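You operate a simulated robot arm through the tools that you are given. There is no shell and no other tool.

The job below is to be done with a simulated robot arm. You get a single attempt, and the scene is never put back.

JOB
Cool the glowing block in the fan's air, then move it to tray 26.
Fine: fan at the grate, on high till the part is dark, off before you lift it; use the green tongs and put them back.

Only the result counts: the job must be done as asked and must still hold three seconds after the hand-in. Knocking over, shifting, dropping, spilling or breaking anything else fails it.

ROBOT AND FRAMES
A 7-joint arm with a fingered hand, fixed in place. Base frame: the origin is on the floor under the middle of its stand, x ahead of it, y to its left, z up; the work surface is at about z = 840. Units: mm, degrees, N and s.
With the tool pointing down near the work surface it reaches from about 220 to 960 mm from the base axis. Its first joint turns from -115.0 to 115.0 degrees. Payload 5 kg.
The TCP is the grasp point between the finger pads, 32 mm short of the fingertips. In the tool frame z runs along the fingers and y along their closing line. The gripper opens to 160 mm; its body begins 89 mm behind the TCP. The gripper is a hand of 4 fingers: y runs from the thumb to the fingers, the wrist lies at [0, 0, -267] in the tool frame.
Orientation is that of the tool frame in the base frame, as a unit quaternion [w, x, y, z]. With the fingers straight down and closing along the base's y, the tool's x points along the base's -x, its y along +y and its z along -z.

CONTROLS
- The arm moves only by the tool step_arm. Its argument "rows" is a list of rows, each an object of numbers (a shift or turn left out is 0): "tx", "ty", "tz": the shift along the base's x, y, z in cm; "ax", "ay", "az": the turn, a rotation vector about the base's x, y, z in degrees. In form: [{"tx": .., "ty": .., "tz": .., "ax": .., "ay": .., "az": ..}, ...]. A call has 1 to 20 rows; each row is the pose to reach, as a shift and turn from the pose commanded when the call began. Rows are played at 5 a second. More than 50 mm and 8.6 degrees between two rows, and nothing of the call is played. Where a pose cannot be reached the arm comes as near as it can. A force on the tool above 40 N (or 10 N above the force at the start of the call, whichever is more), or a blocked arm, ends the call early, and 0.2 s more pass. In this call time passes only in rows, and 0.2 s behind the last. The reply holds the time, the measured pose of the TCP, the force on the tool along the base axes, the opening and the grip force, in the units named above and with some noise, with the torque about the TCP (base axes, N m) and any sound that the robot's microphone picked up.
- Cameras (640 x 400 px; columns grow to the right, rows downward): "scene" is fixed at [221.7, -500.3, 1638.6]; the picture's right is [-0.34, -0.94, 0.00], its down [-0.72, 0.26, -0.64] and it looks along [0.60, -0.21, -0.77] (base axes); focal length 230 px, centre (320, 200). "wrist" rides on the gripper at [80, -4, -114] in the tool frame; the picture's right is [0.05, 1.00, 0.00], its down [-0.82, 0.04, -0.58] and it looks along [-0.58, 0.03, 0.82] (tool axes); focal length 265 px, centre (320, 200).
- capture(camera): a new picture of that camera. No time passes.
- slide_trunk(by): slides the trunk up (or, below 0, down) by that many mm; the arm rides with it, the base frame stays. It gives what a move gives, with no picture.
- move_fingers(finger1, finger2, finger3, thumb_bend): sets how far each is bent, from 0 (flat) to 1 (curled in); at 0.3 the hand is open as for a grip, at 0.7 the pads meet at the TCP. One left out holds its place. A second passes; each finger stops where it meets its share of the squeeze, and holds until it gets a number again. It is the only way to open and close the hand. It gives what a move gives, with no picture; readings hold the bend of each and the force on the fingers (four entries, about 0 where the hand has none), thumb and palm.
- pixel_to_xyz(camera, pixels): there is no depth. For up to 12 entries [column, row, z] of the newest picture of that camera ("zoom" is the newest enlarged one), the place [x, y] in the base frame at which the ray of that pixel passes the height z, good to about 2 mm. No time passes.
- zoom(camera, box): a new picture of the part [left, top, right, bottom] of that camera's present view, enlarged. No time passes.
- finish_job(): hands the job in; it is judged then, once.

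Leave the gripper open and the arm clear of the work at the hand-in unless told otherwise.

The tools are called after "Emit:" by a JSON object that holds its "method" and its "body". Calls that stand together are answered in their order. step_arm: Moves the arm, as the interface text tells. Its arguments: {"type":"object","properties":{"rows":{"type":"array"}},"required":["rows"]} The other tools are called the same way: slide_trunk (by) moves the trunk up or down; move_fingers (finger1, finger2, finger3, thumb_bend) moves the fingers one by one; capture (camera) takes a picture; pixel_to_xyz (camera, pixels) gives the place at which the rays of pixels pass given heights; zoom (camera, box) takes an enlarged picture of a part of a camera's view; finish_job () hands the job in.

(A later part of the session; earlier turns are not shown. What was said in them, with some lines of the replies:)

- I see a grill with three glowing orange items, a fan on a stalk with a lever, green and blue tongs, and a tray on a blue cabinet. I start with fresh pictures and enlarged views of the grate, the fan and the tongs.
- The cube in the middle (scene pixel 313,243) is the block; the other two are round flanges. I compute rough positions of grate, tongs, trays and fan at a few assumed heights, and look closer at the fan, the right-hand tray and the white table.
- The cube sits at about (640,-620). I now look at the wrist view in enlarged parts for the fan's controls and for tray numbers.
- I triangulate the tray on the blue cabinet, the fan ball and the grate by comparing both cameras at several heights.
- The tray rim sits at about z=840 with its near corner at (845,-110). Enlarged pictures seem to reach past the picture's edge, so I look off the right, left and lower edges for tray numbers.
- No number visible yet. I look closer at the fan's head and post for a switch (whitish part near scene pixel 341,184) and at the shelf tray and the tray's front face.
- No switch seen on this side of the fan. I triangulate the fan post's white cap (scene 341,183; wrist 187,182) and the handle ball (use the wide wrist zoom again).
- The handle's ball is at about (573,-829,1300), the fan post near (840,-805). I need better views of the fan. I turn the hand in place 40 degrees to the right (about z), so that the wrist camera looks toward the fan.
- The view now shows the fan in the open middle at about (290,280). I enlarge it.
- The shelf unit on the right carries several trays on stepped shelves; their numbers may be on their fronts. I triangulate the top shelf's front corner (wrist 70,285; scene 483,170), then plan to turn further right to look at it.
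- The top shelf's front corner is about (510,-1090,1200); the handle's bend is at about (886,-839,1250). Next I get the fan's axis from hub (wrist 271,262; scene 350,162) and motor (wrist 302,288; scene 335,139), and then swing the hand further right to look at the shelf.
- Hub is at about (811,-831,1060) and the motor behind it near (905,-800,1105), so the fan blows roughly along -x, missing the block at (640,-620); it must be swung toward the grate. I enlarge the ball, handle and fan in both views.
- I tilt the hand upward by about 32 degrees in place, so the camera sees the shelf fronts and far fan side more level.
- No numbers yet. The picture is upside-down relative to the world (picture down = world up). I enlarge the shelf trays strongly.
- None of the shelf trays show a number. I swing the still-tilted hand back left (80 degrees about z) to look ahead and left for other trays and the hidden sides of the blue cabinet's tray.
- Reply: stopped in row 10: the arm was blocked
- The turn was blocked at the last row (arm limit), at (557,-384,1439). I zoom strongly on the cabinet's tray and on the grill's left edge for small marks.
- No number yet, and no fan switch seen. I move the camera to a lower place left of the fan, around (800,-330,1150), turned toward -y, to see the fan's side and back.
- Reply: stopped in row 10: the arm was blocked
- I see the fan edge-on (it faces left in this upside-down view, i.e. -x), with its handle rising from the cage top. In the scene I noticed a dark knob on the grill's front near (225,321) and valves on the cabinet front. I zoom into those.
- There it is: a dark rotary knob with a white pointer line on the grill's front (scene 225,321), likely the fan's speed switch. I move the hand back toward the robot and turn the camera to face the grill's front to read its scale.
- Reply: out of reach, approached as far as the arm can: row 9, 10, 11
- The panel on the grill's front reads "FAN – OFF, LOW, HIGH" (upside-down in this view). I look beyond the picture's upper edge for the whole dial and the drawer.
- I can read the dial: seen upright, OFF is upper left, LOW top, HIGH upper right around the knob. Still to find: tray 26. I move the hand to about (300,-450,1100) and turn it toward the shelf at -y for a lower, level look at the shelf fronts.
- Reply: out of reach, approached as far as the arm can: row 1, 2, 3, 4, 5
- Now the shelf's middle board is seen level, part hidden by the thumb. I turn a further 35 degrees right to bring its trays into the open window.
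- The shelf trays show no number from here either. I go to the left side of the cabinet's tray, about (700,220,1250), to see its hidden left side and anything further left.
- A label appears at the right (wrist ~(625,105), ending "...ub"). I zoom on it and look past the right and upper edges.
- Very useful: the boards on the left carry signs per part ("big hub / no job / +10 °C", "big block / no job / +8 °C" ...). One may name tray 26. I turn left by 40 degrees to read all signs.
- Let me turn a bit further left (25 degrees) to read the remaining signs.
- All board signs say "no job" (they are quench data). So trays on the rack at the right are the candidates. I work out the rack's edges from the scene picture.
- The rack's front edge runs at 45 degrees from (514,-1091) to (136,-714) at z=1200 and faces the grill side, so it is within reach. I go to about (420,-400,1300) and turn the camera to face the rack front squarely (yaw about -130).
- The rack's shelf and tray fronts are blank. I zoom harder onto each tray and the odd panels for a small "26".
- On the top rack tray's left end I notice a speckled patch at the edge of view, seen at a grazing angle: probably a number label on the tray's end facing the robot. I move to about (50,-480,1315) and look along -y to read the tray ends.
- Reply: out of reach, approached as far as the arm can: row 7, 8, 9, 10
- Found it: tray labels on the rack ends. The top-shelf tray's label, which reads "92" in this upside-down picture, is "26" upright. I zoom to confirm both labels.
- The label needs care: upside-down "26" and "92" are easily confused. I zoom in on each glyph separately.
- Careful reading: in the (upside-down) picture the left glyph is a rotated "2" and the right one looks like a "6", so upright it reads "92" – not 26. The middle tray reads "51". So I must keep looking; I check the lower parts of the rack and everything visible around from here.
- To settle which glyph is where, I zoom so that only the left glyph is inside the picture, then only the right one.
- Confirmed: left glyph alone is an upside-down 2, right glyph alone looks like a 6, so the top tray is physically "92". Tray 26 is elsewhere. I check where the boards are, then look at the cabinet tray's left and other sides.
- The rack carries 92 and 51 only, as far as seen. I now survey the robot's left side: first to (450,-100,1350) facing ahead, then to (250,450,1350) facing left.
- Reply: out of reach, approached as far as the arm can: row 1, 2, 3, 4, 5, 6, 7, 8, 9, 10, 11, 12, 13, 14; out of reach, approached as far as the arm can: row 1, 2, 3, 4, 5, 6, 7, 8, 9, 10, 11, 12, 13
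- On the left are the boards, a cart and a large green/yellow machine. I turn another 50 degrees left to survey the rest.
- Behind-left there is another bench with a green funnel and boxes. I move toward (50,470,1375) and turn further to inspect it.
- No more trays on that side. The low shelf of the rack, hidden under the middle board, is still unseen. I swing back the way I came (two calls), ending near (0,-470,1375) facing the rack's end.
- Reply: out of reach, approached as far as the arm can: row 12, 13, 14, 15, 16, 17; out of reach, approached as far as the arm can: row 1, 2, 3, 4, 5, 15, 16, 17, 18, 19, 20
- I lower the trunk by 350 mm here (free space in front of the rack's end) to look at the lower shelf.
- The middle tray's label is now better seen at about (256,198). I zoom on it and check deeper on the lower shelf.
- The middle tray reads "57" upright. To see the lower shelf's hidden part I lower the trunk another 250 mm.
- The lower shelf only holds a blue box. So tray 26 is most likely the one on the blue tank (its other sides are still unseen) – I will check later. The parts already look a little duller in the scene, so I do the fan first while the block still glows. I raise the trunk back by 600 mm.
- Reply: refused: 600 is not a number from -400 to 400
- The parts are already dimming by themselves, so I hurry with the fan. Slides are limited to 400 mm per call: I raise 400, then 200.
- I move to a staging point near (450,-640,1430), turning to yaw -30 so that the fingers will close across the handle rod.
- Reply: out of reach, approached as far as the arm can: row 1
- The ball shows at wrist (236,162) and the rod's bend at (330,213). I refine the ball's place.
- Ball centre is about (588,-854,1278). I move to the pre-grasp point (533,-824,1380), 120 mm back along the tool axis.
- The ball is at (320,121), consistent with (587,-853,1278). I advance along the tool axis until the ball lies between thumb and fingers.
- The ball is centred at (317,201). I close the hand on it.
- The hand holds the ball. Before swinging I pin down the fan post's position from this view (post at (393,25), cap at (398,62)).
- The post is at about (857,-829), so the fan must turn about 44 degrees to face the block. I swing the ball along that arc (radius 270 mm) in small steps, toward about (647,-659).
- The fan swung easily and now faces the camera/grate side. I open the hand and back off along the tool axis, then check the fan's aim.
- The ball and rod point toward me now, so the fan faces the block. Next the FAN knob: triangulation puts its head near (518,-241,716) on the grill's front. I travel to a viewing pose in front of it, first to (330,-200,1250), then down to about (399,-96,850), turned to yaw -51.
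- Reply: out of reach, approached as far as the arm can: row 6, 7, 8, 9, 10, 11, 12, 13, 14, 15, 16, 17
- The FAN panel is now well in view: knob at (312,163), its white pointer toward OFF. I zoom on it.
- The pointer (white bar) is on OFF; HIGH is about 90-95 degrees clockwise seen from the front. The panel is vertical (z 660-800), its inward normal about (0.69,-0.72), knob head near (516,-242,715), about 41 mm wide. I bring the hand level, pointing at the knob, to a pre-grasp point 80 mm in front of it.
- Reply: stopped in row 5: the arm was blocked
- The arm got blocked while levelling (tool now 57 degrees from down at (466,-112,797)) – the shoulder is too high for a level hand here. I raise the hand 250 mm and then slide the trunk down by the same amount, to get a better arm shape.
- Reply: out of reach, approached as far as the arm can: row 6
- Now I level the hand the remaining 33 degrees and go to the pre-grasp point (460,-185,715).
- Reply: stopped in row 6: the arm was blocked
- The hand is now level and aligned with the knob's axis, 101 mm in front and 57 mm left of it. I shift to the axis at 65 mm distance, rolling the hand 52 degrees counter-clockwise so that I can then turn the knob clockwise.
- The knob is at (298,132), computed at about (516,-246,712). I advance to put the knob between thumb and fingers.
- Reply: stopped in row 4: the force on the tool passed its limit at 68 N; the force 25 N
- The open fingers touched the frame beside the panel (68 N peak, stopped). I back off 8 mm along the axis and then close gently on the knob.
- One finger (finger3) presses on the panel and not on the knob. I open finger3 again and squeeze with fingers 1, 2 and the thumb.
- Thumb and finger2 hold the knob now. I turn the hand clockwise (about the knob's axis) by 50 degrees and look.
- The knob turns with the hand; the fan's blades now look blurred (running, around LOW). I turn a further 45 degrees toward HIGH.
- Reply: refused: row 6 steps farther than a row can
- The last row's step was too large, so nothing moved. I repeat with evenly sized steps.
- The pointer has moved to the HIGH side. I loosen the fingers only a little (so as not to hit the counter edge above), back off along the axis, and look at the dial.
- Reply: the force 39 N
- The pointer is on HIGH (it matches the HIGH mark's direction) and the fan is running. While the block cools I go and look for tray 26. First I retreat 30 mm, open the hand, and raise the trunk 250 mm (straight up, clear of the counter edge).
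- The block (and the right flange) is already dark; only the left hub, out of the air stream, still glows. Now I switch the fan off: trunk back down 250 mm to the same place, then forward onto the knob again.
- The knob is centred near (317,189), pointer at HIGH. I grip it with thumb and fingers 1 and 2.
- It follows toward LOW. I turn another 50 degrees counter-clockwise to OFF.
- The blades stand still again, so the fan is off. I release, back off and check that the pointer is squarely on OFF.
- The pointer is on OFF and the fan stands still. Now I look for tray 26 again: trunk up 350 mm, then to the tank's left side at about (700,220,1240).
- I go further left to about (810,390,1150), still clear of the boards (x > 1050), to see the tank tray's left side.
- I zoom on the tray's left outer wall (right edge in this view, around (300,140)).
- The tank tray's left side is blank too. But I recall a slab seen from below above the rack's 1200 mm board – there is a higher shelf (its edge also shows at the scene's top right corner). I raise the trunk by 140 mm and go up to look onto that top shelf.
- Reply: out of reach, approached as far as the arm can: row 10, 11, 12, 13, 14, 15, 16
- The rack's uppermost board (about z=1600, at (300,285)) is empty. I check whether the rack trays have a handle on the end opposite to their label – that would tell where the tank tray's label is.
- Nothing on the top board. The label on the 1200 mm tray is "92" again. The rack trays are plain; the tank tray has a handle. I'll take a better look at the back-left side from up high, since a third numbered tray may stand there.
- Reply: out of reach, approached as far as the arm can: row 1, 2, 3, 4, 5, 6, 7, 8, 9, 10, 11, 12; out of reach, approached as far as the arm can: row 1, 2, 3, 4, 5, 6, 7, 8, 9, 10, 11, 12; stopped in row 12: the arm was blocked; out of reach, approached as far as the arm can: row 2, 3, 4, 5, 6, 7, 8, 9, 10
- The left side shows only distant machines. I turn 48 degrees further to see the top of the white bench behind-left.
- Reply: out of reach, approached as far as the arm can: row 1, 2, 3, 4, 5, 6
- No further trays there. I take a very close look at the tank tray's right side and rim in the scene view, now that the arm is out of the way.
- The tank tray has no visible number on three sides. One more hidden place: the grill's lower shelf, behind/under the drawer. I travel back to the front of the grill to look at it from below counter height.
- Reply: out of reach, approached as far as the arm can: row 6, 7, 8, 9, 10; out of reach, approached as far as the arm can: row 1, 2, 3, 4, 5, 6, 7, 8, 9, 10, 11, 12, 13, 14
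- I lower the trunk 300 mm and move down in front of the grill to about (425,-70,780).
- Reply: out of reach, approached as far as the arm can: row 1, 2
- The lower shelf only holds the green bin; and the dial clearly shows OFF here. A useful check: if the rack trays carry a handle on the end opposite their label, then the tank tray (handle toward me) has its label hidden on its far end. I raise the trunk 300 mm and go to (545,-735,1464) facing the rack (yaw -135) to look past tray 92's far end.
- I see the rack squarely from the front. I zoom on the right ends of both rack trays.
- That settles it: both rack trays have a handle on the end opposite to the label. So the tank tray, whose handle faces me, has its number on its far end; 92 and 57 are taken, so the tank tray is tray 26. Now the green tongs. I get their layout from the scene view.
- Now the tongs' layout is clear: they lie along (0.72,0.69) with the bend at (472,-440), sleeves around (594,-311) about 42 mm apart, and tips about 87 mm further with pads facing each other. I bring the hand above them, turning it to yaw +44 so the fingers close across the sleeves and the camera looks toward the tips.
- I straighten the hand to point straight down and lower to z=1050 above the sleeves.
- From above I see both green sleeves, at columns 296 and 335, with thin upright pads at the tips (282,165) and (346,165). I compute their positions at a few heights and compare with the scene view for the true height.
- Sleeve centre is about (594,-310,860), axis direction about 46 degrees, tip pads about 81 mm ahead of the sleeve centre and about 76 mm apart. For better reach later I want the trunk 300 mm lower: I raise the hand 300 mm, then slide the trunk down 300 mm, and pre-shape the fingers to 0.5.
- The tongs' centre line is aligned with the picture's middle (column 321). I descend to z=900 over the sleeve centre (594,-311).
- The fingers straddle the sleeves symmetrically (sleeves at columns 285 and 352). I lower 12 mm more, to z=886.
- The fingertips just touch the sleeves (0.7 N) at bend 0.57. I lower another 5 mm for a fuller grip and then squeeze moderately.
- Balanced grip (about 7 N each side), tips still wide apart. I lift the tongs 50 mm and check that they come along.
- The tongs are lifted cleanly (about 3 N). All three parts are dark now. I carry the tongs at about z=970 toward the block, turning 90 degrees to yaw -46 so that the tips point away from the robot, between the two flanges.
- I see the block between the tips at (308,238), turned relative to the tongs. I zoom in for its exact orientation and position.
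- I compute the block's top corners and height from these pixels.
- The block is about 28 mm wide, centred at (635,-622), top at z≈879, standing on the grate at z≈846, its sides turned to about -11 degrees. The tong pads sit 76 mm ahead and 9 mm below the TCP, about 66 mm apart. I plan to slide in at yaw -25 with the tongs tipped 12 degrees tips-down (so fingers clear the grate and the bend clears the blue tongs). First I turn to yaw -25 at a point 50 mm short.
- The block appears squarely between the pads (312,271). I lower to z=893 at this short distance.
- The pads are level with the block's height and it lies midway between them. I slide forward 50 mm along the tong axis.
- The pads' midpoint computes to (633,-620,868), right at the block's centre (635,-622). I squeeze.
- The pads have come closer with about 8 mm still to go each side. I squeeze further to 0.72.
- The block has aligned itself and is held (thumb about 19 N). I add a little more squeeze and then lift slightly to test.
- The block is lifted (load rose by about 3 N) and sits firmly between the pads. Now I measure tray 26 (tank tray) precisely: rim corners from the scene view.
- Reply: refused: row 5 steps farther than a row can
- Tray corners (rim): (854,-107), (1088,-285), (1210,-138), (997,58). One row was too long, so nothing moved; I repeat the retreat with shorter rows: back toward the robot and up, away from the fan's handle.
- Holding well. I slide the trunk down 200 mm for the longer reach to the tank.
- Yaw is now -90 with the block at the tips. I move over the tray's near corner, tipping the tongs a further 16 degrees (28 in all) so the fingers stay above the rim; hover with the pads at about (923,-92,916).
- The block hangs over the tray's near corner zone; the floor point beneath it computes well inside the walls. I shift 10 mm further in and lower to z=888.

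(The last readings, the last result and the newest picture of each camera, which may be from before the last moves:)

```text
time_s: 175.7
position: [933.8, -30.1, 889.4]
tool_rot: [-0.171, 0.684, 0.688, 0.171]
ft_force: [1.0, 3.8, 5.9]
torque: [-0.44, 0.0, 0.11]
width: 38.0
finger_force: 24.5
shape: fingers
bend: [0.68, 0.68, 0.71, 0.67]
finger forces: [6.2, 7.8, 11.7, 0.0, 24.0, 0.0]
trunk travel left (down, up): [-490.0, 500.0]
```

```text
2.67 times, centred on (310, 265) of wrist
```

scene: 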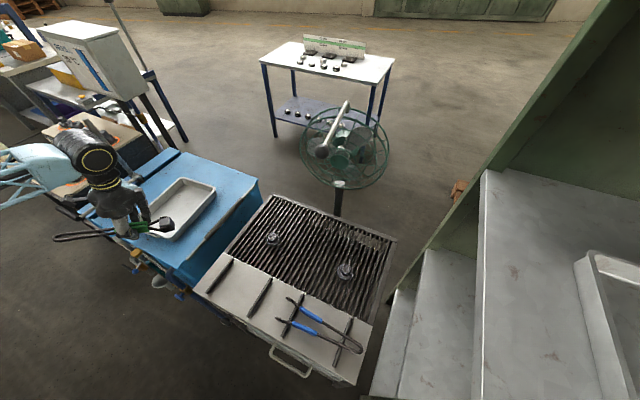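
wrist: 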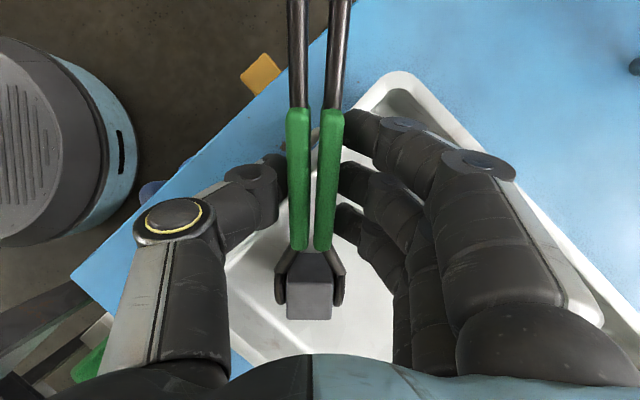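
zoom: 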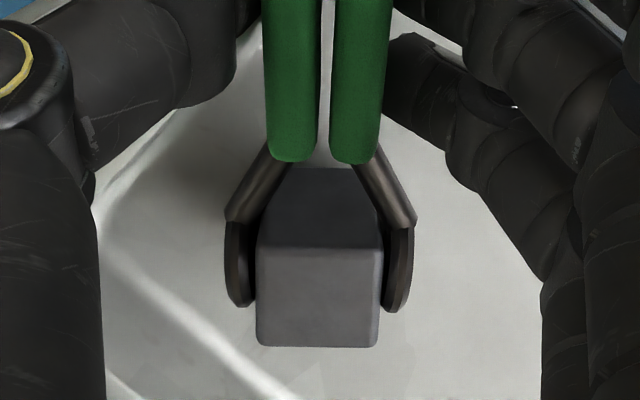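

Contact: the vertical force changed by about +12 N and the torque places it at the block's leading edge – the block stands on the tray floor (floor about z=820). I ease up 2 mm to take off the pressure.

Emit:
{"method": "step_arm", "body": {"rows": [{"tz": 0.2}]}}

Emit:
{"method": "zoom", "body": {"camera": "wrist", "box": [240, 200, 380, 310]}}

Emit:
{"method": "zoom", "body": {"camera": "scene", "box": [145, 195, 205, 245]}}

```text
time_s: 176.1
position: [932.2, -30.7, 889.4]
tool_rot: [-0.17, 0.686, 0.686, 0.172]
ft_force: [1.4, 2.5, 4.9]
torque: [-0.41, 0.0, 0.09]
width: 37.9
finger_force: 24.2
shape: fingers
bend: [0.68, 0.68, 0.71, 0.67]
finger forces: [5.8, 8.1, 11.6, 0.0, 23.5, 0.0]
trunk travel left (down, up): [-490.0, 500.0]
```

```text
3.64 times, centred on (310, 255) of wrist
```

zoom: 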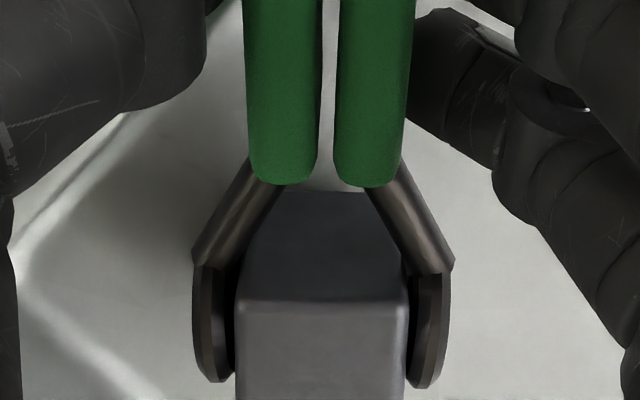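

```text
8.00 times, centred on (175, 220) of scene
```

zoom: 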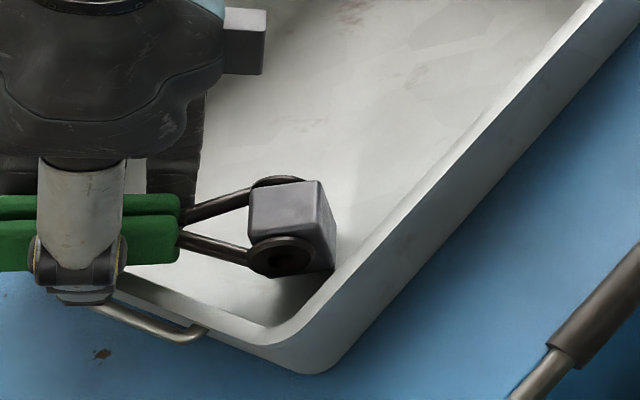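

The contact torque points to the block itself resting on the tray floor (about z=822), well inside the walls. Now I release: open the squeeze to 0.64 so the pads spread a few millimetres while the tongs stay held.

Emit:
{"method": "move_fingers", "body": {"finger1": 0.66, "finger2": 0.66, "finger3": 0.66, "thumb_bend": 0.66}}

Emit:
{"method": "capture", "body": {"camera": "wrist"}}

Emit:
{"method": "zoom", "body": {"camera": "wrist", "box": [240, 200, 380, 310]}}

Emit:
{"method": "zoom", "body": {"camera": "scene", "box": [145, 195, 205, 245]}}

```text
time_s: 177.1
position: [932.5, -30.8, 888.9]
tool_rot: [-0.172, 0.685, 0.687, 0.17]
ft_force: [2.6, -1.8, 2.8]
torque: [-0.06, 0.04, 0.0]
width: 42.2
finger_force: 7.4
shape: fingers
bend: [0.64, 0.64, 0.64, 0.65]
finger forces: [2.5, 2.5, 3.1, 0.0, 6.6, 0.1]
trunk travel left (down, up): [-490.0, 500.0]
```

```text
taken
```

wrist: 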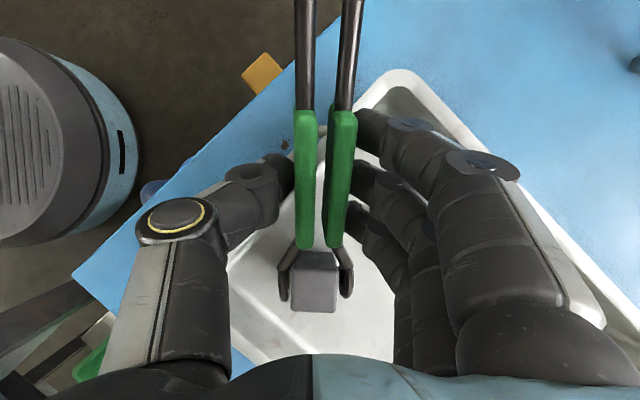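

```text
3.64 times, centred on (310, 255) of wrist
```

zoom: 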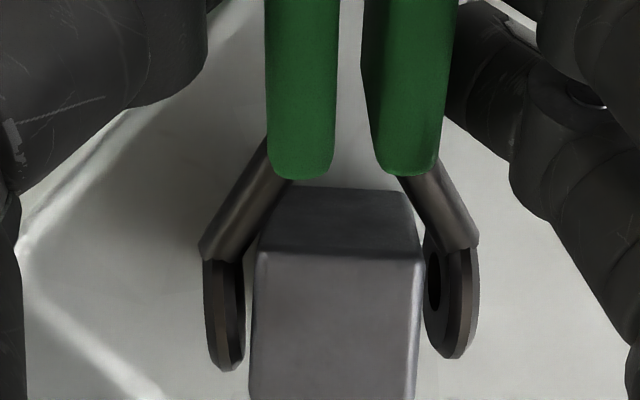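

```text
8.00 times, centred on (175, 220) of scene
```

zoom: 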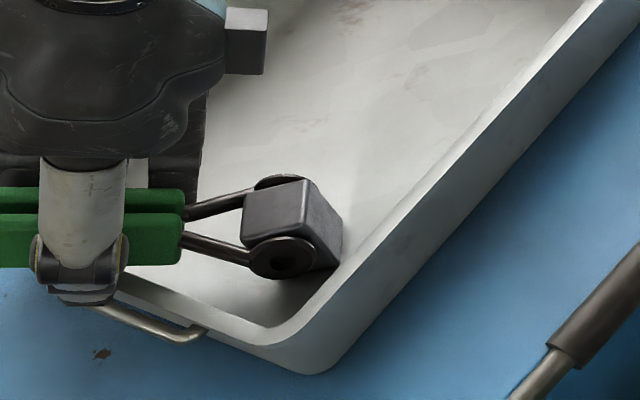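

The view ratio of near face to top face says the block now stands practically flat on the tray floor; the pads have small gaps on both sides. There's a light contact (about 6 N) near the hand's thumb and the rim. I open just a little more while moving 4 mm up and 4 mm away from the near wall.

Emit:
{"method": "step_arm", "body": {"rows": [{"tx": 0.2, "ty": -0.1, "tz": 0.3}]}}

Emit:
{"method": "zoom", "body": {"camera": "wrist", "box": [240, 200, 380, 310]}}

Emit:
{"method": "zoom", "body": {"camera": "scene", "box": [145, 195, 205, 245]}}

```text
time_s: 177.5
position: [934.0, -30.8, 891.0]
tool_rot: [-0.172, 0.685, 0.687, 0.171]
ft_force: [0.5, -0.1, -2.1]
torque: [-0.06, -0.02, -0.02]
width: 43.2
finger_force: 7.4
shape: fingers
bend: [0.64, 0.64, 0.64, 0.64]
finger forces: [1.9, 2.6, 3.2, 0.1, 7.4, 0.0]
trunk travel left (down, up): [-490.0, 500.0]
```

```text
3.64 times, centred on (310, 255) of wrist
```

zoom: 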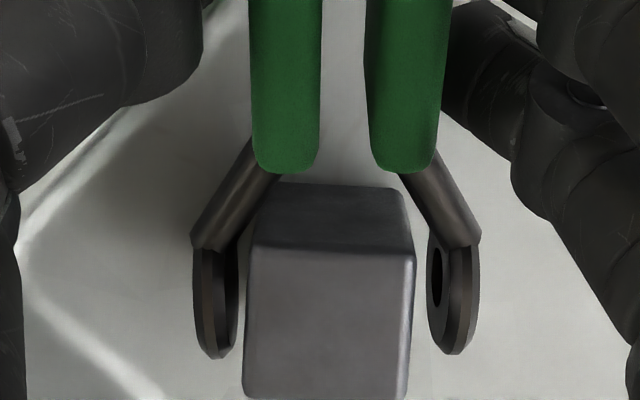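

```text
8.00 times, centred on (175, 220) of scene
```

zoom: 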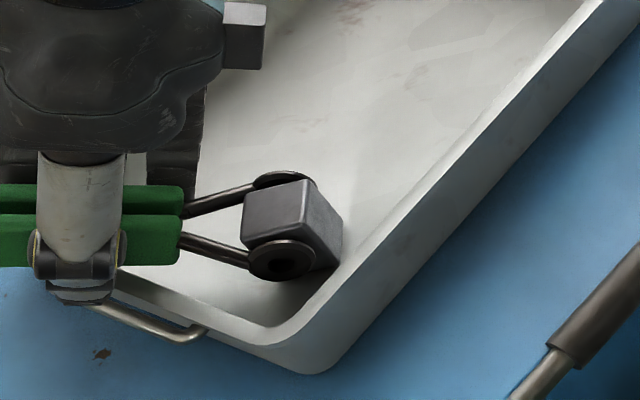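

Only the tongs' own weight is felt now (-2 N): the block stands free on the tray floor. I lift the tongs straight up slowly.

Emit:
{"method": "step_arm", "body": {"rows": [{"tz": 0.4}, {"tz": 1.0}, {"tz": 2.0}, {"tz": 3.5}]}}

Emit:
{"method": "zoom", "body": {"camera": "wrist", "box": [240, 180, 380, 310]}}

Emit:
{"method": "zoom", "body": {"camera": "scene", "box": [145, 195, 205, 245]}}

```text
time_s: 178.5
position: [935.4, -30.6, 927.5]
tool_rot: [-0.17, 0.686, 0.687, 0.17]
ft_force: [0.0, -0.4, -2.4]
torque: [-0.05, -0.01, 0.01]
width: 44.1
finger_force: 7.6
shape: fingers
bend: [0.64, 0.64, 0.64, 0.64]
finger forces: [2.2, 2.6, 3.1, 0.0, 7.7, 0.0]
trunk travel left (down, up): [-490.0, 500.0]
```

```text
3.08 times, centred on (310, 245) of wrist
```

zoom: 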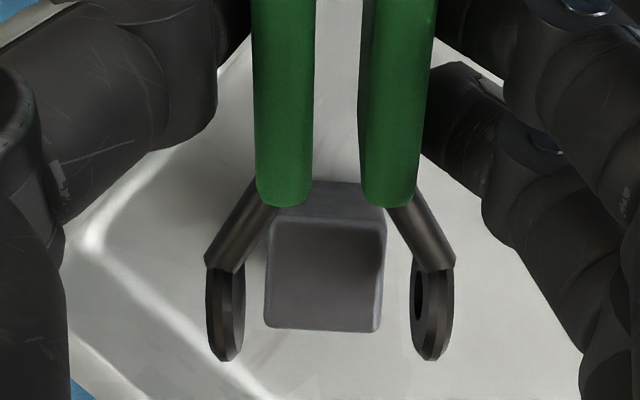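

```text
8.00 times, centred on (175, 220) of scene
```

zoom: 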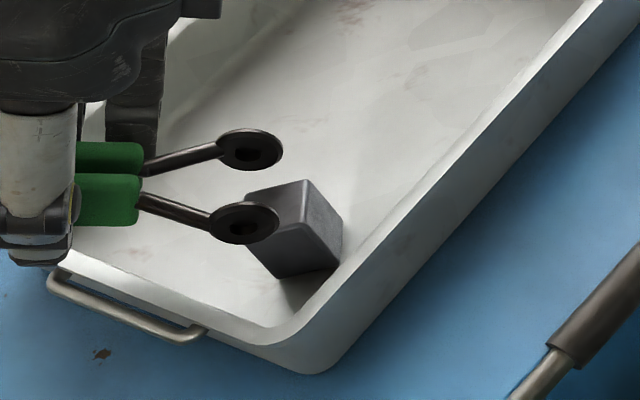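

The block stands flat in the tray at about (932,-89), free of the tongs, and the tray has not moved. Now I take the tongs back: up first, then levelling and turning back on the way to their rests.

Emit:
{"method": "step_arm", "body": {"rows": [{"tz": 4}, {"tz": 8}, {"tx": -2, "ty": 0, "tz": 11, "ax": -3}, {"tx": -5, "ty": 0, "tz": 13, "ax": -8}, {"tx": -8.5, "ty": -0.5, "tz": 14, "ax": -14}, {"tx": -12, "ty": -1, "tz": 14, "ax": -20}, {"tx": -15.5, "ty": -1.5, "tz": 14, "ax": -26}, {"tx": -17, "ty": -2, "tz": 14, "ax": -28}]}}

Emit:
{"method": "capture", "body": {"camera": "wrist"}}

Emit:
{"method": "zoom", "body": {"camera": "scene", "box": [90, 150, 240, 270]}}

```text
time_s: 180.3
position: [765.0, -50.8, 1069.0]
tool_rot: [0.001, 0.706, 0.708, -0.001]
ft_force: [0.9, 0.2, -3.2]
torque: [-0.04, -0.04, 0.04]
width: 44.1
finger_force: 7.5
shape: fingers
bend: [0.64, 0.64, 0.64, 0.64]
finger forces: [2.3, 2.5, 2.9, 0.0, 7.7, 0.0]
trunk travel left (down, up): [-490.0, 500.0]
```

```text
taken
```

wrist: 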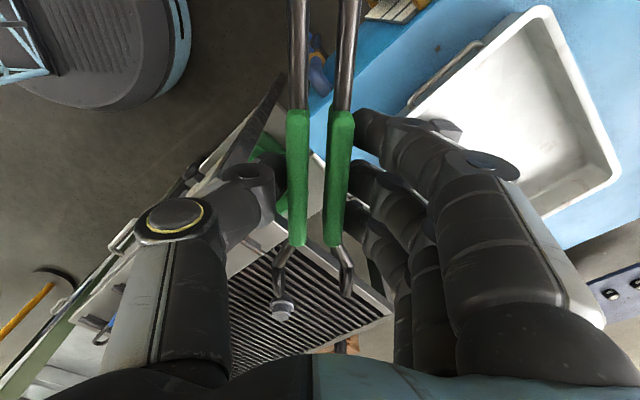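

```text
3.33 times, centred on (165, 210) of scene
```

zoom: 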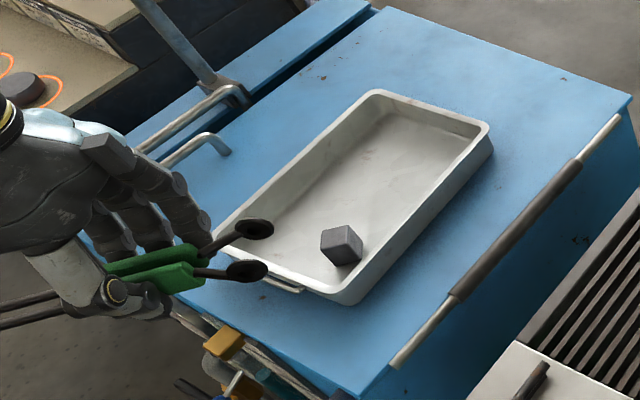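

The block sits alone in the tray. I relax the squeeze to 0.62 (as when I picked the tongs up) and turn back to yaw +44 above the rests.

Emit:
{"method": "move_fingers", "body": {"finger1": 0.62, "finger2": 0.62, "finger3": 0.62, "thumb_bend": 0.62}}

Emit:
{"method": "step_arm", "body": {"rows": [{"tx": -1, "ty": -1.5, "az": 7.86}, {"tx": -2, "ty": -3, "az": 15.7}, {"tx": -3, "ty": -4.6, "az": 23.6}, {"tx": -4, "ty": -6.1, "az": 31.4}, {"tx": -5, "ty": -7.6, "az": 39.3}, {"tx": -6, "ty": -9.1, "az": 47.2}, {"tx": -7, "ty": -10.7, "az": 55}, {"tx": -8, "ty": -12.2, "az": 62.9}, {"tx": -9, "ty": -13.7, "az": 70.8}, {"tx": -10, "ty": -15.2, "az": 78.6}, {"tx": -11, "ty": -16.8, "az": 86.5}, {"tx": -12, "ty": -18.3, "az": 94.3}, {"tx": -13, "ty": -19.8, "az": 102.2}, {"tx": -14, "ty": -21.3, "az": 110.1}, {"tx": -15, "ty": -22.9, "az": 117.9}, {"tx": -16, "ty": -24.4, "az": 125.8}, {"tx": -17.1, "ty": -25.9, "tz": -1.9, "az": 133.7}]}}

Emit:
{"method": "capture", "body": {"camera": "wrist"}}

Emit:
{"method": "capture", "body": {"camera": "scene"}}

```text
time_s: 181.3
position: [765.6, -49.1, 1069.3]
tool_rot: [0.0, 0.707, 0.708, 0.0]
ft_force: [0.0, -0.1, -1.7]
torque: [-0.02, -0.02, 0.03]
width: 56.8
finger_force: 7.7
shape: fingers
bend: [0.61, 0.6, 0.59, 0.6]
finger forces: [1.4, 2.2, 3.2, 0.0, 6.9, 0.0]
trunk travel left (down, up): [-490.0, 500.0]
```

```text
time_s: 184.9
position: [594.7, -309.9, 1049.4]
tool_rot: [0.001, -0.375, 0.927, 0.0]
ft_force: [-0.9, -0.5, -2.3]
torque: [0.01, -0.04, 0.0]
width: 56.6
finger_force: 7.2
shape: fingers
bend: [0.61, 0.6, 0.59, 0.6]
finger forces: [1.7, 2.2, 3.1, 0.0, 7.0, 0.0]
trunk travel left (down, up): [-490.0, 500.0]
```

```text
taken
```

wrist: 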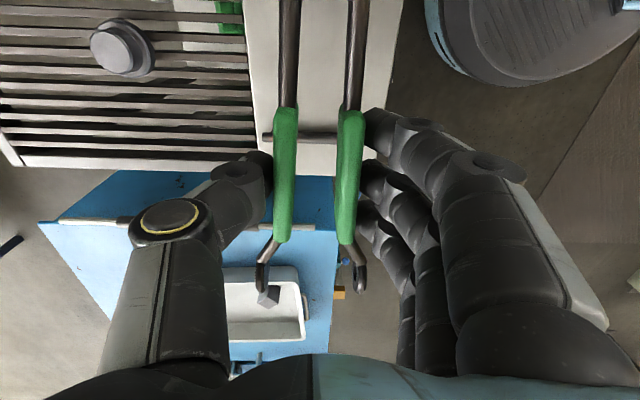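

```text
taken
```

scene: 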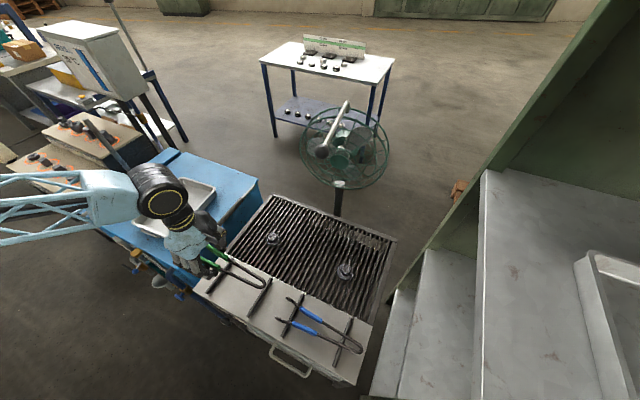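

The tongs sit in the hand as they did after pick-up. I lower to z=905 and look.

Emit:
{"method": "step_arm", "body": {"rows": [{"tz": -4.5}, {"tz": -9}, {"tz": -12}, {"tz": -14.4}]}}

Emit:
{"method": "capture", "body": {"camera": "wrist"}}

Emit:
{"method": "zoom", "body": {"camera": "scene", "box": [180, 230, 300, 330]}}

```text
time_s: 185.9
position: [594.5, -309.6, 905.5]
tool_rot: [0.0, -0.373, 0.928, 0.0]
ft_force: [0.2, -0.2, -1.5]
torque: [0.03, -0.01, -0.01]
width: 56.7
finger_force: 7.2
shape: fingers
bend: [0.61, 0.6, 0.59, 0.6]
finger forces: [1.7, 2.2, 3.0, 0.1, 7.0, 0.0]
trunk travel left (down, up): [-490.0, 500.0]
```

```text
taken
```

wrist: 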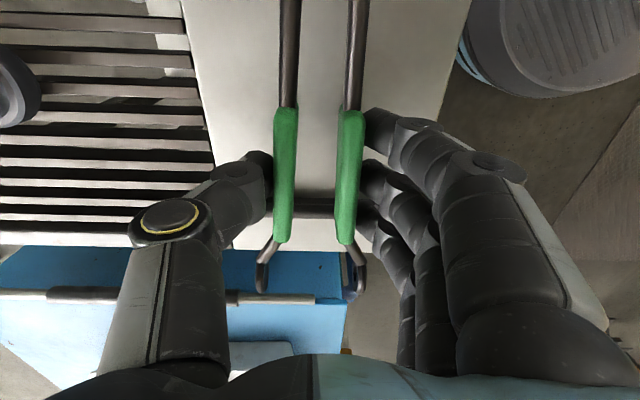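

```text
4.00 times, centred on (240, 280) of scene
```

zoom: 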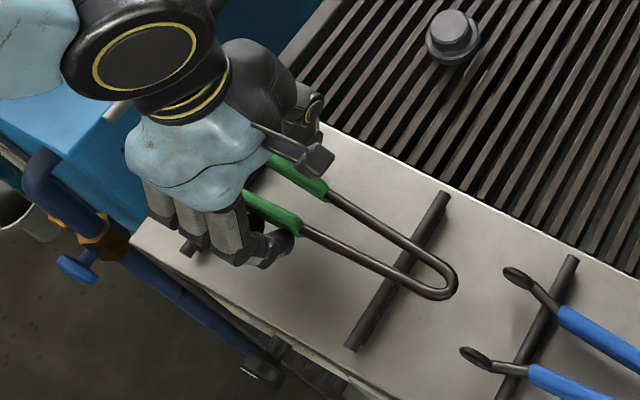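

Aligned with both rests as before. I lower gently to z=884 and watch for the contact.

Emit:
{"method": "step_arm", "body": {"rows": [{"tz": -1.0}, {"tz": -1.6}, {"tz": -2.0}, {"tz": -2.2}]}}

Emit:
{"method": "capture", "body": {"camera": "wrist"}}

```text
time_s: 186.9
position: [595.4, -309.5, 883.4]
tool_rot: [0.0, -0.373, 0.928, 0.0]
ft_force: [-0.1, -0.1, 0.1]
torque: [-0.02, 0.06, 0.0]
width: 56.5
finger_force: 7.0
shape: fingers
bend: [0.61, 0.6, 0.59, 0.6]
finger forces: [2.0, 2.1, 2.8, 0.0, 7.0, 0.0]
trunk travel left (down, up): [-490.0, 500.0]
```

```text
taken
```

wrist: 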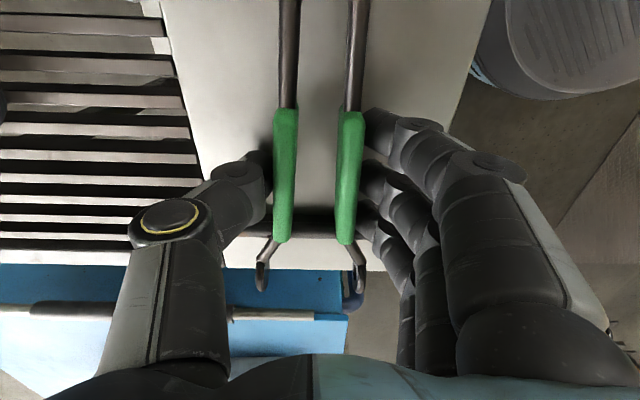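

The load is gone (0 N): the tongs rest on the rails. I lower 1 mm more and open slowly.

Emit:
{"method": "step_arm", "body": {"rows": [{"tz": -0.12}]}}

Emit:
{"method": "move_fingers", "body": {"finger1": 0.58, "finger2": 0.58, "finger3": 0.58, "thumb_bend": 0.58}}

Emit:
{"method": "move_fingers", "body": {"finger1": 0.5, "finger2": 0.5, "finger3": 0.5, "thumb_bend": 0.5}}

Emit:
{"method": "capture", "body": {"camera": "wrist"}}

Emit:
{"method": "zoom", "body": {"camera": "scene", "box": [180, 230, 300, 330]}}

```text
time_s: 187.3
position: [594.2, -309.5, 882.7]
tool_rot: [0.002, -0.373, 0.928, 0.0]
ft_force: [0.2, 0.7, 6.4]
torque: [0.09, 0.07, -0.01]
width: 56.5
finger_force: 7.4
shape: fingers
bend: [0.61, 0.6, 0.6, 0.6]
finger forces: [2.2, 2.5, 2.9, 0.1, 7.4, 0.0]
trunk travel left (down, up): [-490.0, 500.0]
```

```text
time_s: 188.3
position: [594.6, -310.0, 880.0]
tool_rot: [0.0, -0.373, 0.928, 0.001]
ft_force: [-0.1, -1.0, 1.6]
torque: [-0.05, -0.06, 0.02]
width: 65.3
finger_force: 1.0
shape: fingers
bend: [0.57, 0.57, 0.57, 0.57]
finger forces: [0.1, 0.1, 0.6, 0.0, 1.1, 0.0]
trunk travel left (down, up): [-490.0, 500.0]
```

```text
time_s: 189.3
position: [594.4, -309.4, 880.4]
tool_rot: [0.0, -0.372, 0.928, 0.001]
ft_force: [-0.8, 1.0, 0.2]
torque: [0.0, 0.01, 0.0]
width: 90.3
finger_force: 0.0
shape: fingers
bend: [0.5, 0.5, 0.5, 0.5]
finger forces: [0.0, 0.0, 0.0, 0.0, 0.0, 0.1]
trunk travel left (down, up): [-490.0, 500.0]
```

```text
taken
```

wrist: 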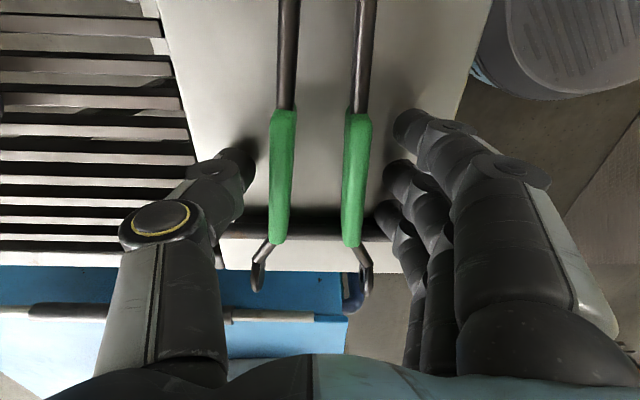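

```text
4.00 times, centred on (240, 280) of scene
```

zoom: 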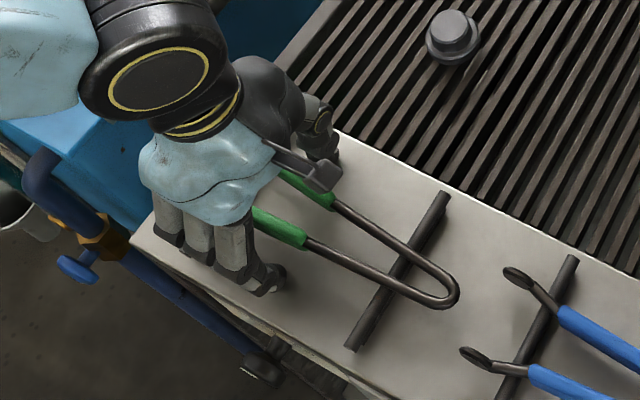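

The tongs lie on both rests again and the fingers are clear. I rise straight up 150 mm, then open fully and move away from the work.

Emit:
{"method": "step_arm", "body": {"rows": [{"tz": 2}, {"tz": 5}, {"tz": 9}, {"tz": 13}, {"tz": 17}, {"tz": 21}]}}

Emit:
{"method": "move_fingers", "body": {"finger1": 0.3, "finger2": 0.3, "finger3": 0.3, "thumb_bend": 0.3}}

Emit:
{"method": "capture", "body": {"camera": "wrist"}}

Emit:
{"method": "capture", "body": {"camera": "scene"}}

```text
time_s: 190.7
position: [592.7, -310.5, 1087.3]
tool_rot: [0.001, -0.373, 0.928, 0.0]
ft_force: [0.4, 0.7, 0.0]
torque: [0.0, -0.01, 0.04]
width: 90.6
finger_force: 0.0
shape: fingers
bend: [0.5, 0.5, 0.5, 0.5]
finger forces: [0.0, 0.0, 0.0, 0.0, 0.0, 0.1]
trunk travel left (down, up): [-490.0, 500.0]
```

```text
time_s: 191.7
position: [592.1, -309.9, 1088.0]
tool_rot: [0.001, -0.373, 0.928, 0.0]
ft_force: [-0.1, -0.5, 0.7]
torque: [0.02, 0.01, 0.02]
width: 169.9
finger_force: 0.0
shape: fingers
bend: [0.3, 0.3, 0.3, 0.3]
finger forces: [0.0, 0.0, 0.1, 0.0, 0.1, 0.0]
trunk travel left (down, up): [-490.0, 500.0]
```

```text
taken
```

wrist: 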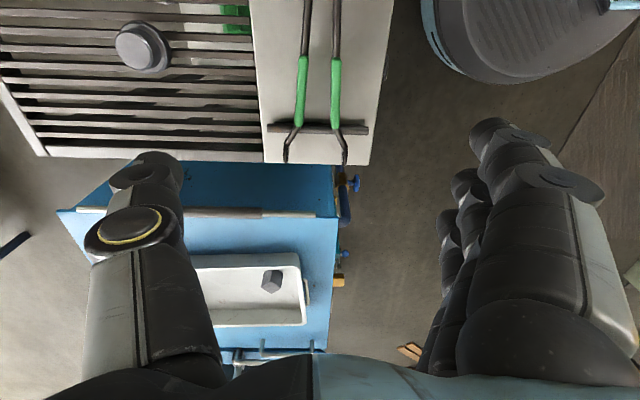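

```text
taken
```

scene: 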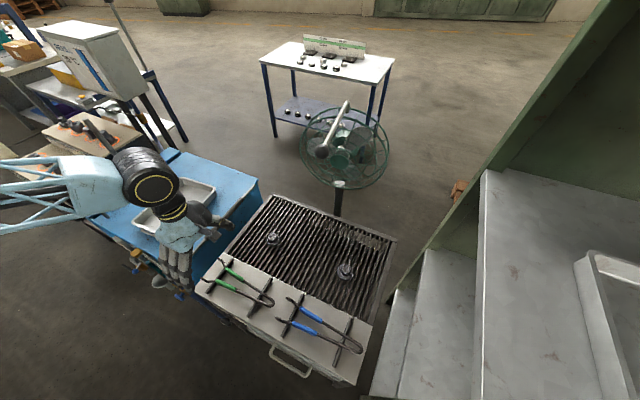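

Everything is in place: tongs on their rests, block in the tray, fan still. I move the arm up and back, clear of the work.

Emit:
{"method": "step_arm", "body": {"rows": [{"tx": -1.5, "ty": 1.0, "tz": 3.8}, {"tx": -3, "ty": 2, "tz": 7.6}, {"tx": -4.5, "ty": 3, "tz": 11.4}, {"tx": -6, "ty": 4, "tz": 15.2}, {"tx": -7.5, "ty": 5, "tz": 19}, {"tx": -9, "ty": 6, "tz": 22.8}]}}

Emit:
{"method": "capture", "body": {"camera": "scene"}}

Emit:
{"method": "zoom", "body": {"camera": "scene", "box": [195, 250, 285, 325]}}

Emit:
{"method": "zoom", "body": {"camera": "wrist", "box": [150, 150, 350, 350]}}

Emit:
{"method": "zoom", "body": {"camera": "scene", "box": [225, 90, 400, 320]}}

```text
time_s: 193.1
position: [500.5, -250.6, 1319.0]
tool_rot: [0.001, -0.374, 0.928, -0.001]
ft_force: [-0.1, 0.4, 0.0]
torque: [-0.04, -0.02, -0.01]
width: 170.1
finger_force: 0.1
shape: fingers
bend: [0.3, 0.3, 0.3, 0.3]
finger forces: [0.0, 0.0, 0.0, 0.0, 0.0, 0.1]
trunk travel left (down, up): [-490.0, 500.0]
```

```text
taken
```

scene: 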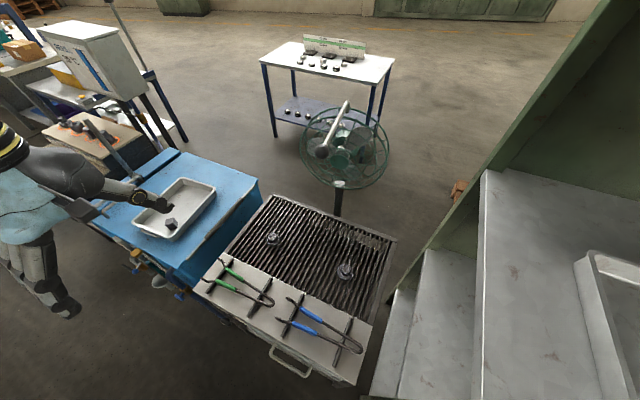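

```text
5.33 times, centred on (240, 288) of scene
```

zoom: 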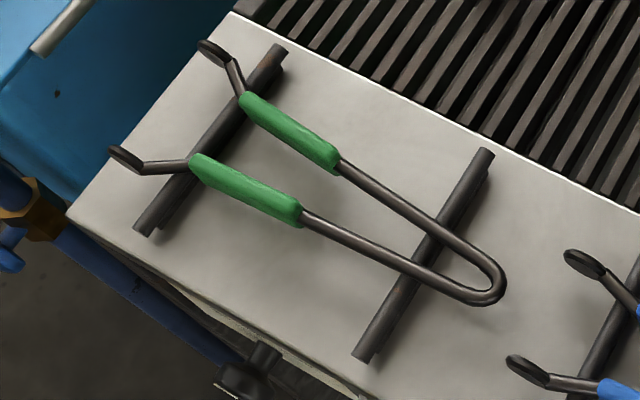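

```text
2.00 times, centred on (250, 250) of wrist
```

zoom: 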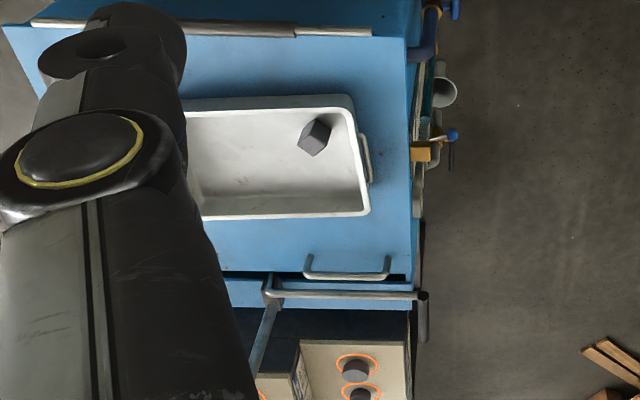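

```text
1.74 times, centred on (312, 205) of scene
```

zoom: 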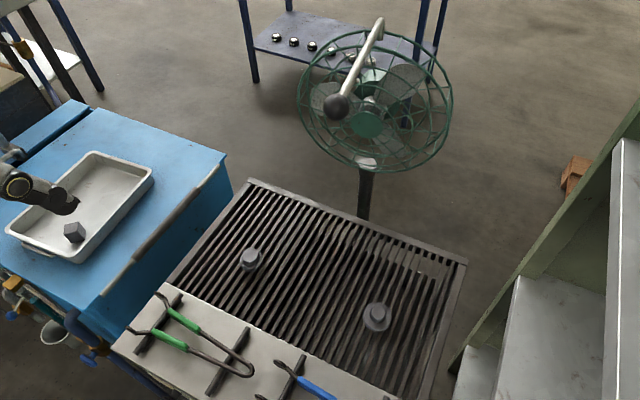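

Tongs lie exactly as at the start, the knob mark is as it was at OFF, the fan is still. I compare the tray's place with the very first enlarged view.

Emit:
{"method": "zoom", "body": {"camera": "scene", "box": [110, 160, 230, 260]}}

Emit:
{"method": "zoom", "body": {"camera": "scene", "box": [200, 290, 260, 340]}}

```text
4.00 times, centred on (170, 210) of scene
```

zoom: 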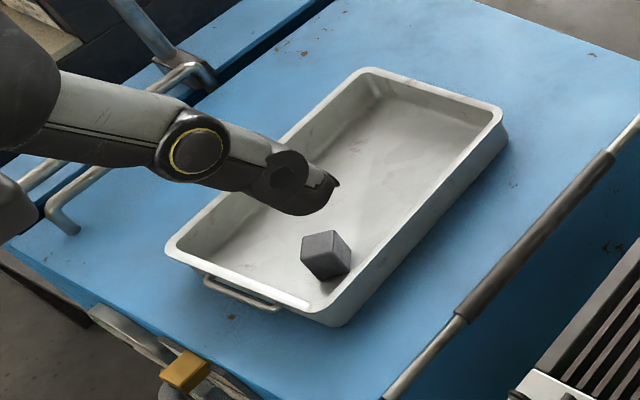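

```text
8.00 times, centred on (230, 315) of scene
```

zoom: 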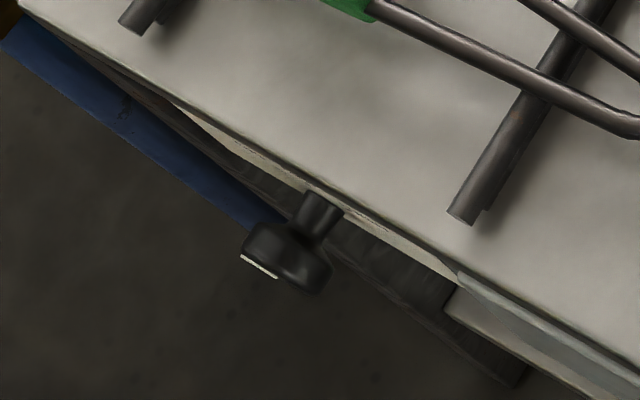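

The tray is where it was at the start, with the block flat inside it. The knob matches its first OFF picture, the fan is still, the green tongs are on their rests, the hand is open and the arm is clear. No label reading "26" was ever in view: I chose the tank tray because the only other trays I found read 92 and 57. I hand the job in.

Emit:
{"method": "finish_job", "body": {}}

```text
The job is handed in.
```

The block is cooled and standing flat in the tray on the blue tank, and the job is handed in. I never saw a label reading "26", so the choice of tray is by elimination.

- **Fan:** I swung it to face the grate and turned it to HIGH. The block was dark a few seconds later. I then turned the fan to OFF before lifting anything, and it was still off at the end. The parts had already dimmed somewhat on their own before the fan came on.
- **Which tray:** The only other trays I found are on the rack, and they read 92 and 57. Both have their label on the end opposite the handle. The tank tray's handle faces the robot, so its label would be on the far end, which the camera could not reach.
- **Block:** I carried it with the green tongs. On lowering, the block pressed on the tray floor with about 12 N, and the hand touched the tray's near wall lightly (about 6 N). The tray did not move.
- **Tongs:** They are back on their rests where they started. The hand is open and the arm is clear of the work.
- **Contact on the way:** While reaching for the fan knob, the open fingers bumped the grill's front frame (68 N peak, then stopped). I saw no shift or damage from it.
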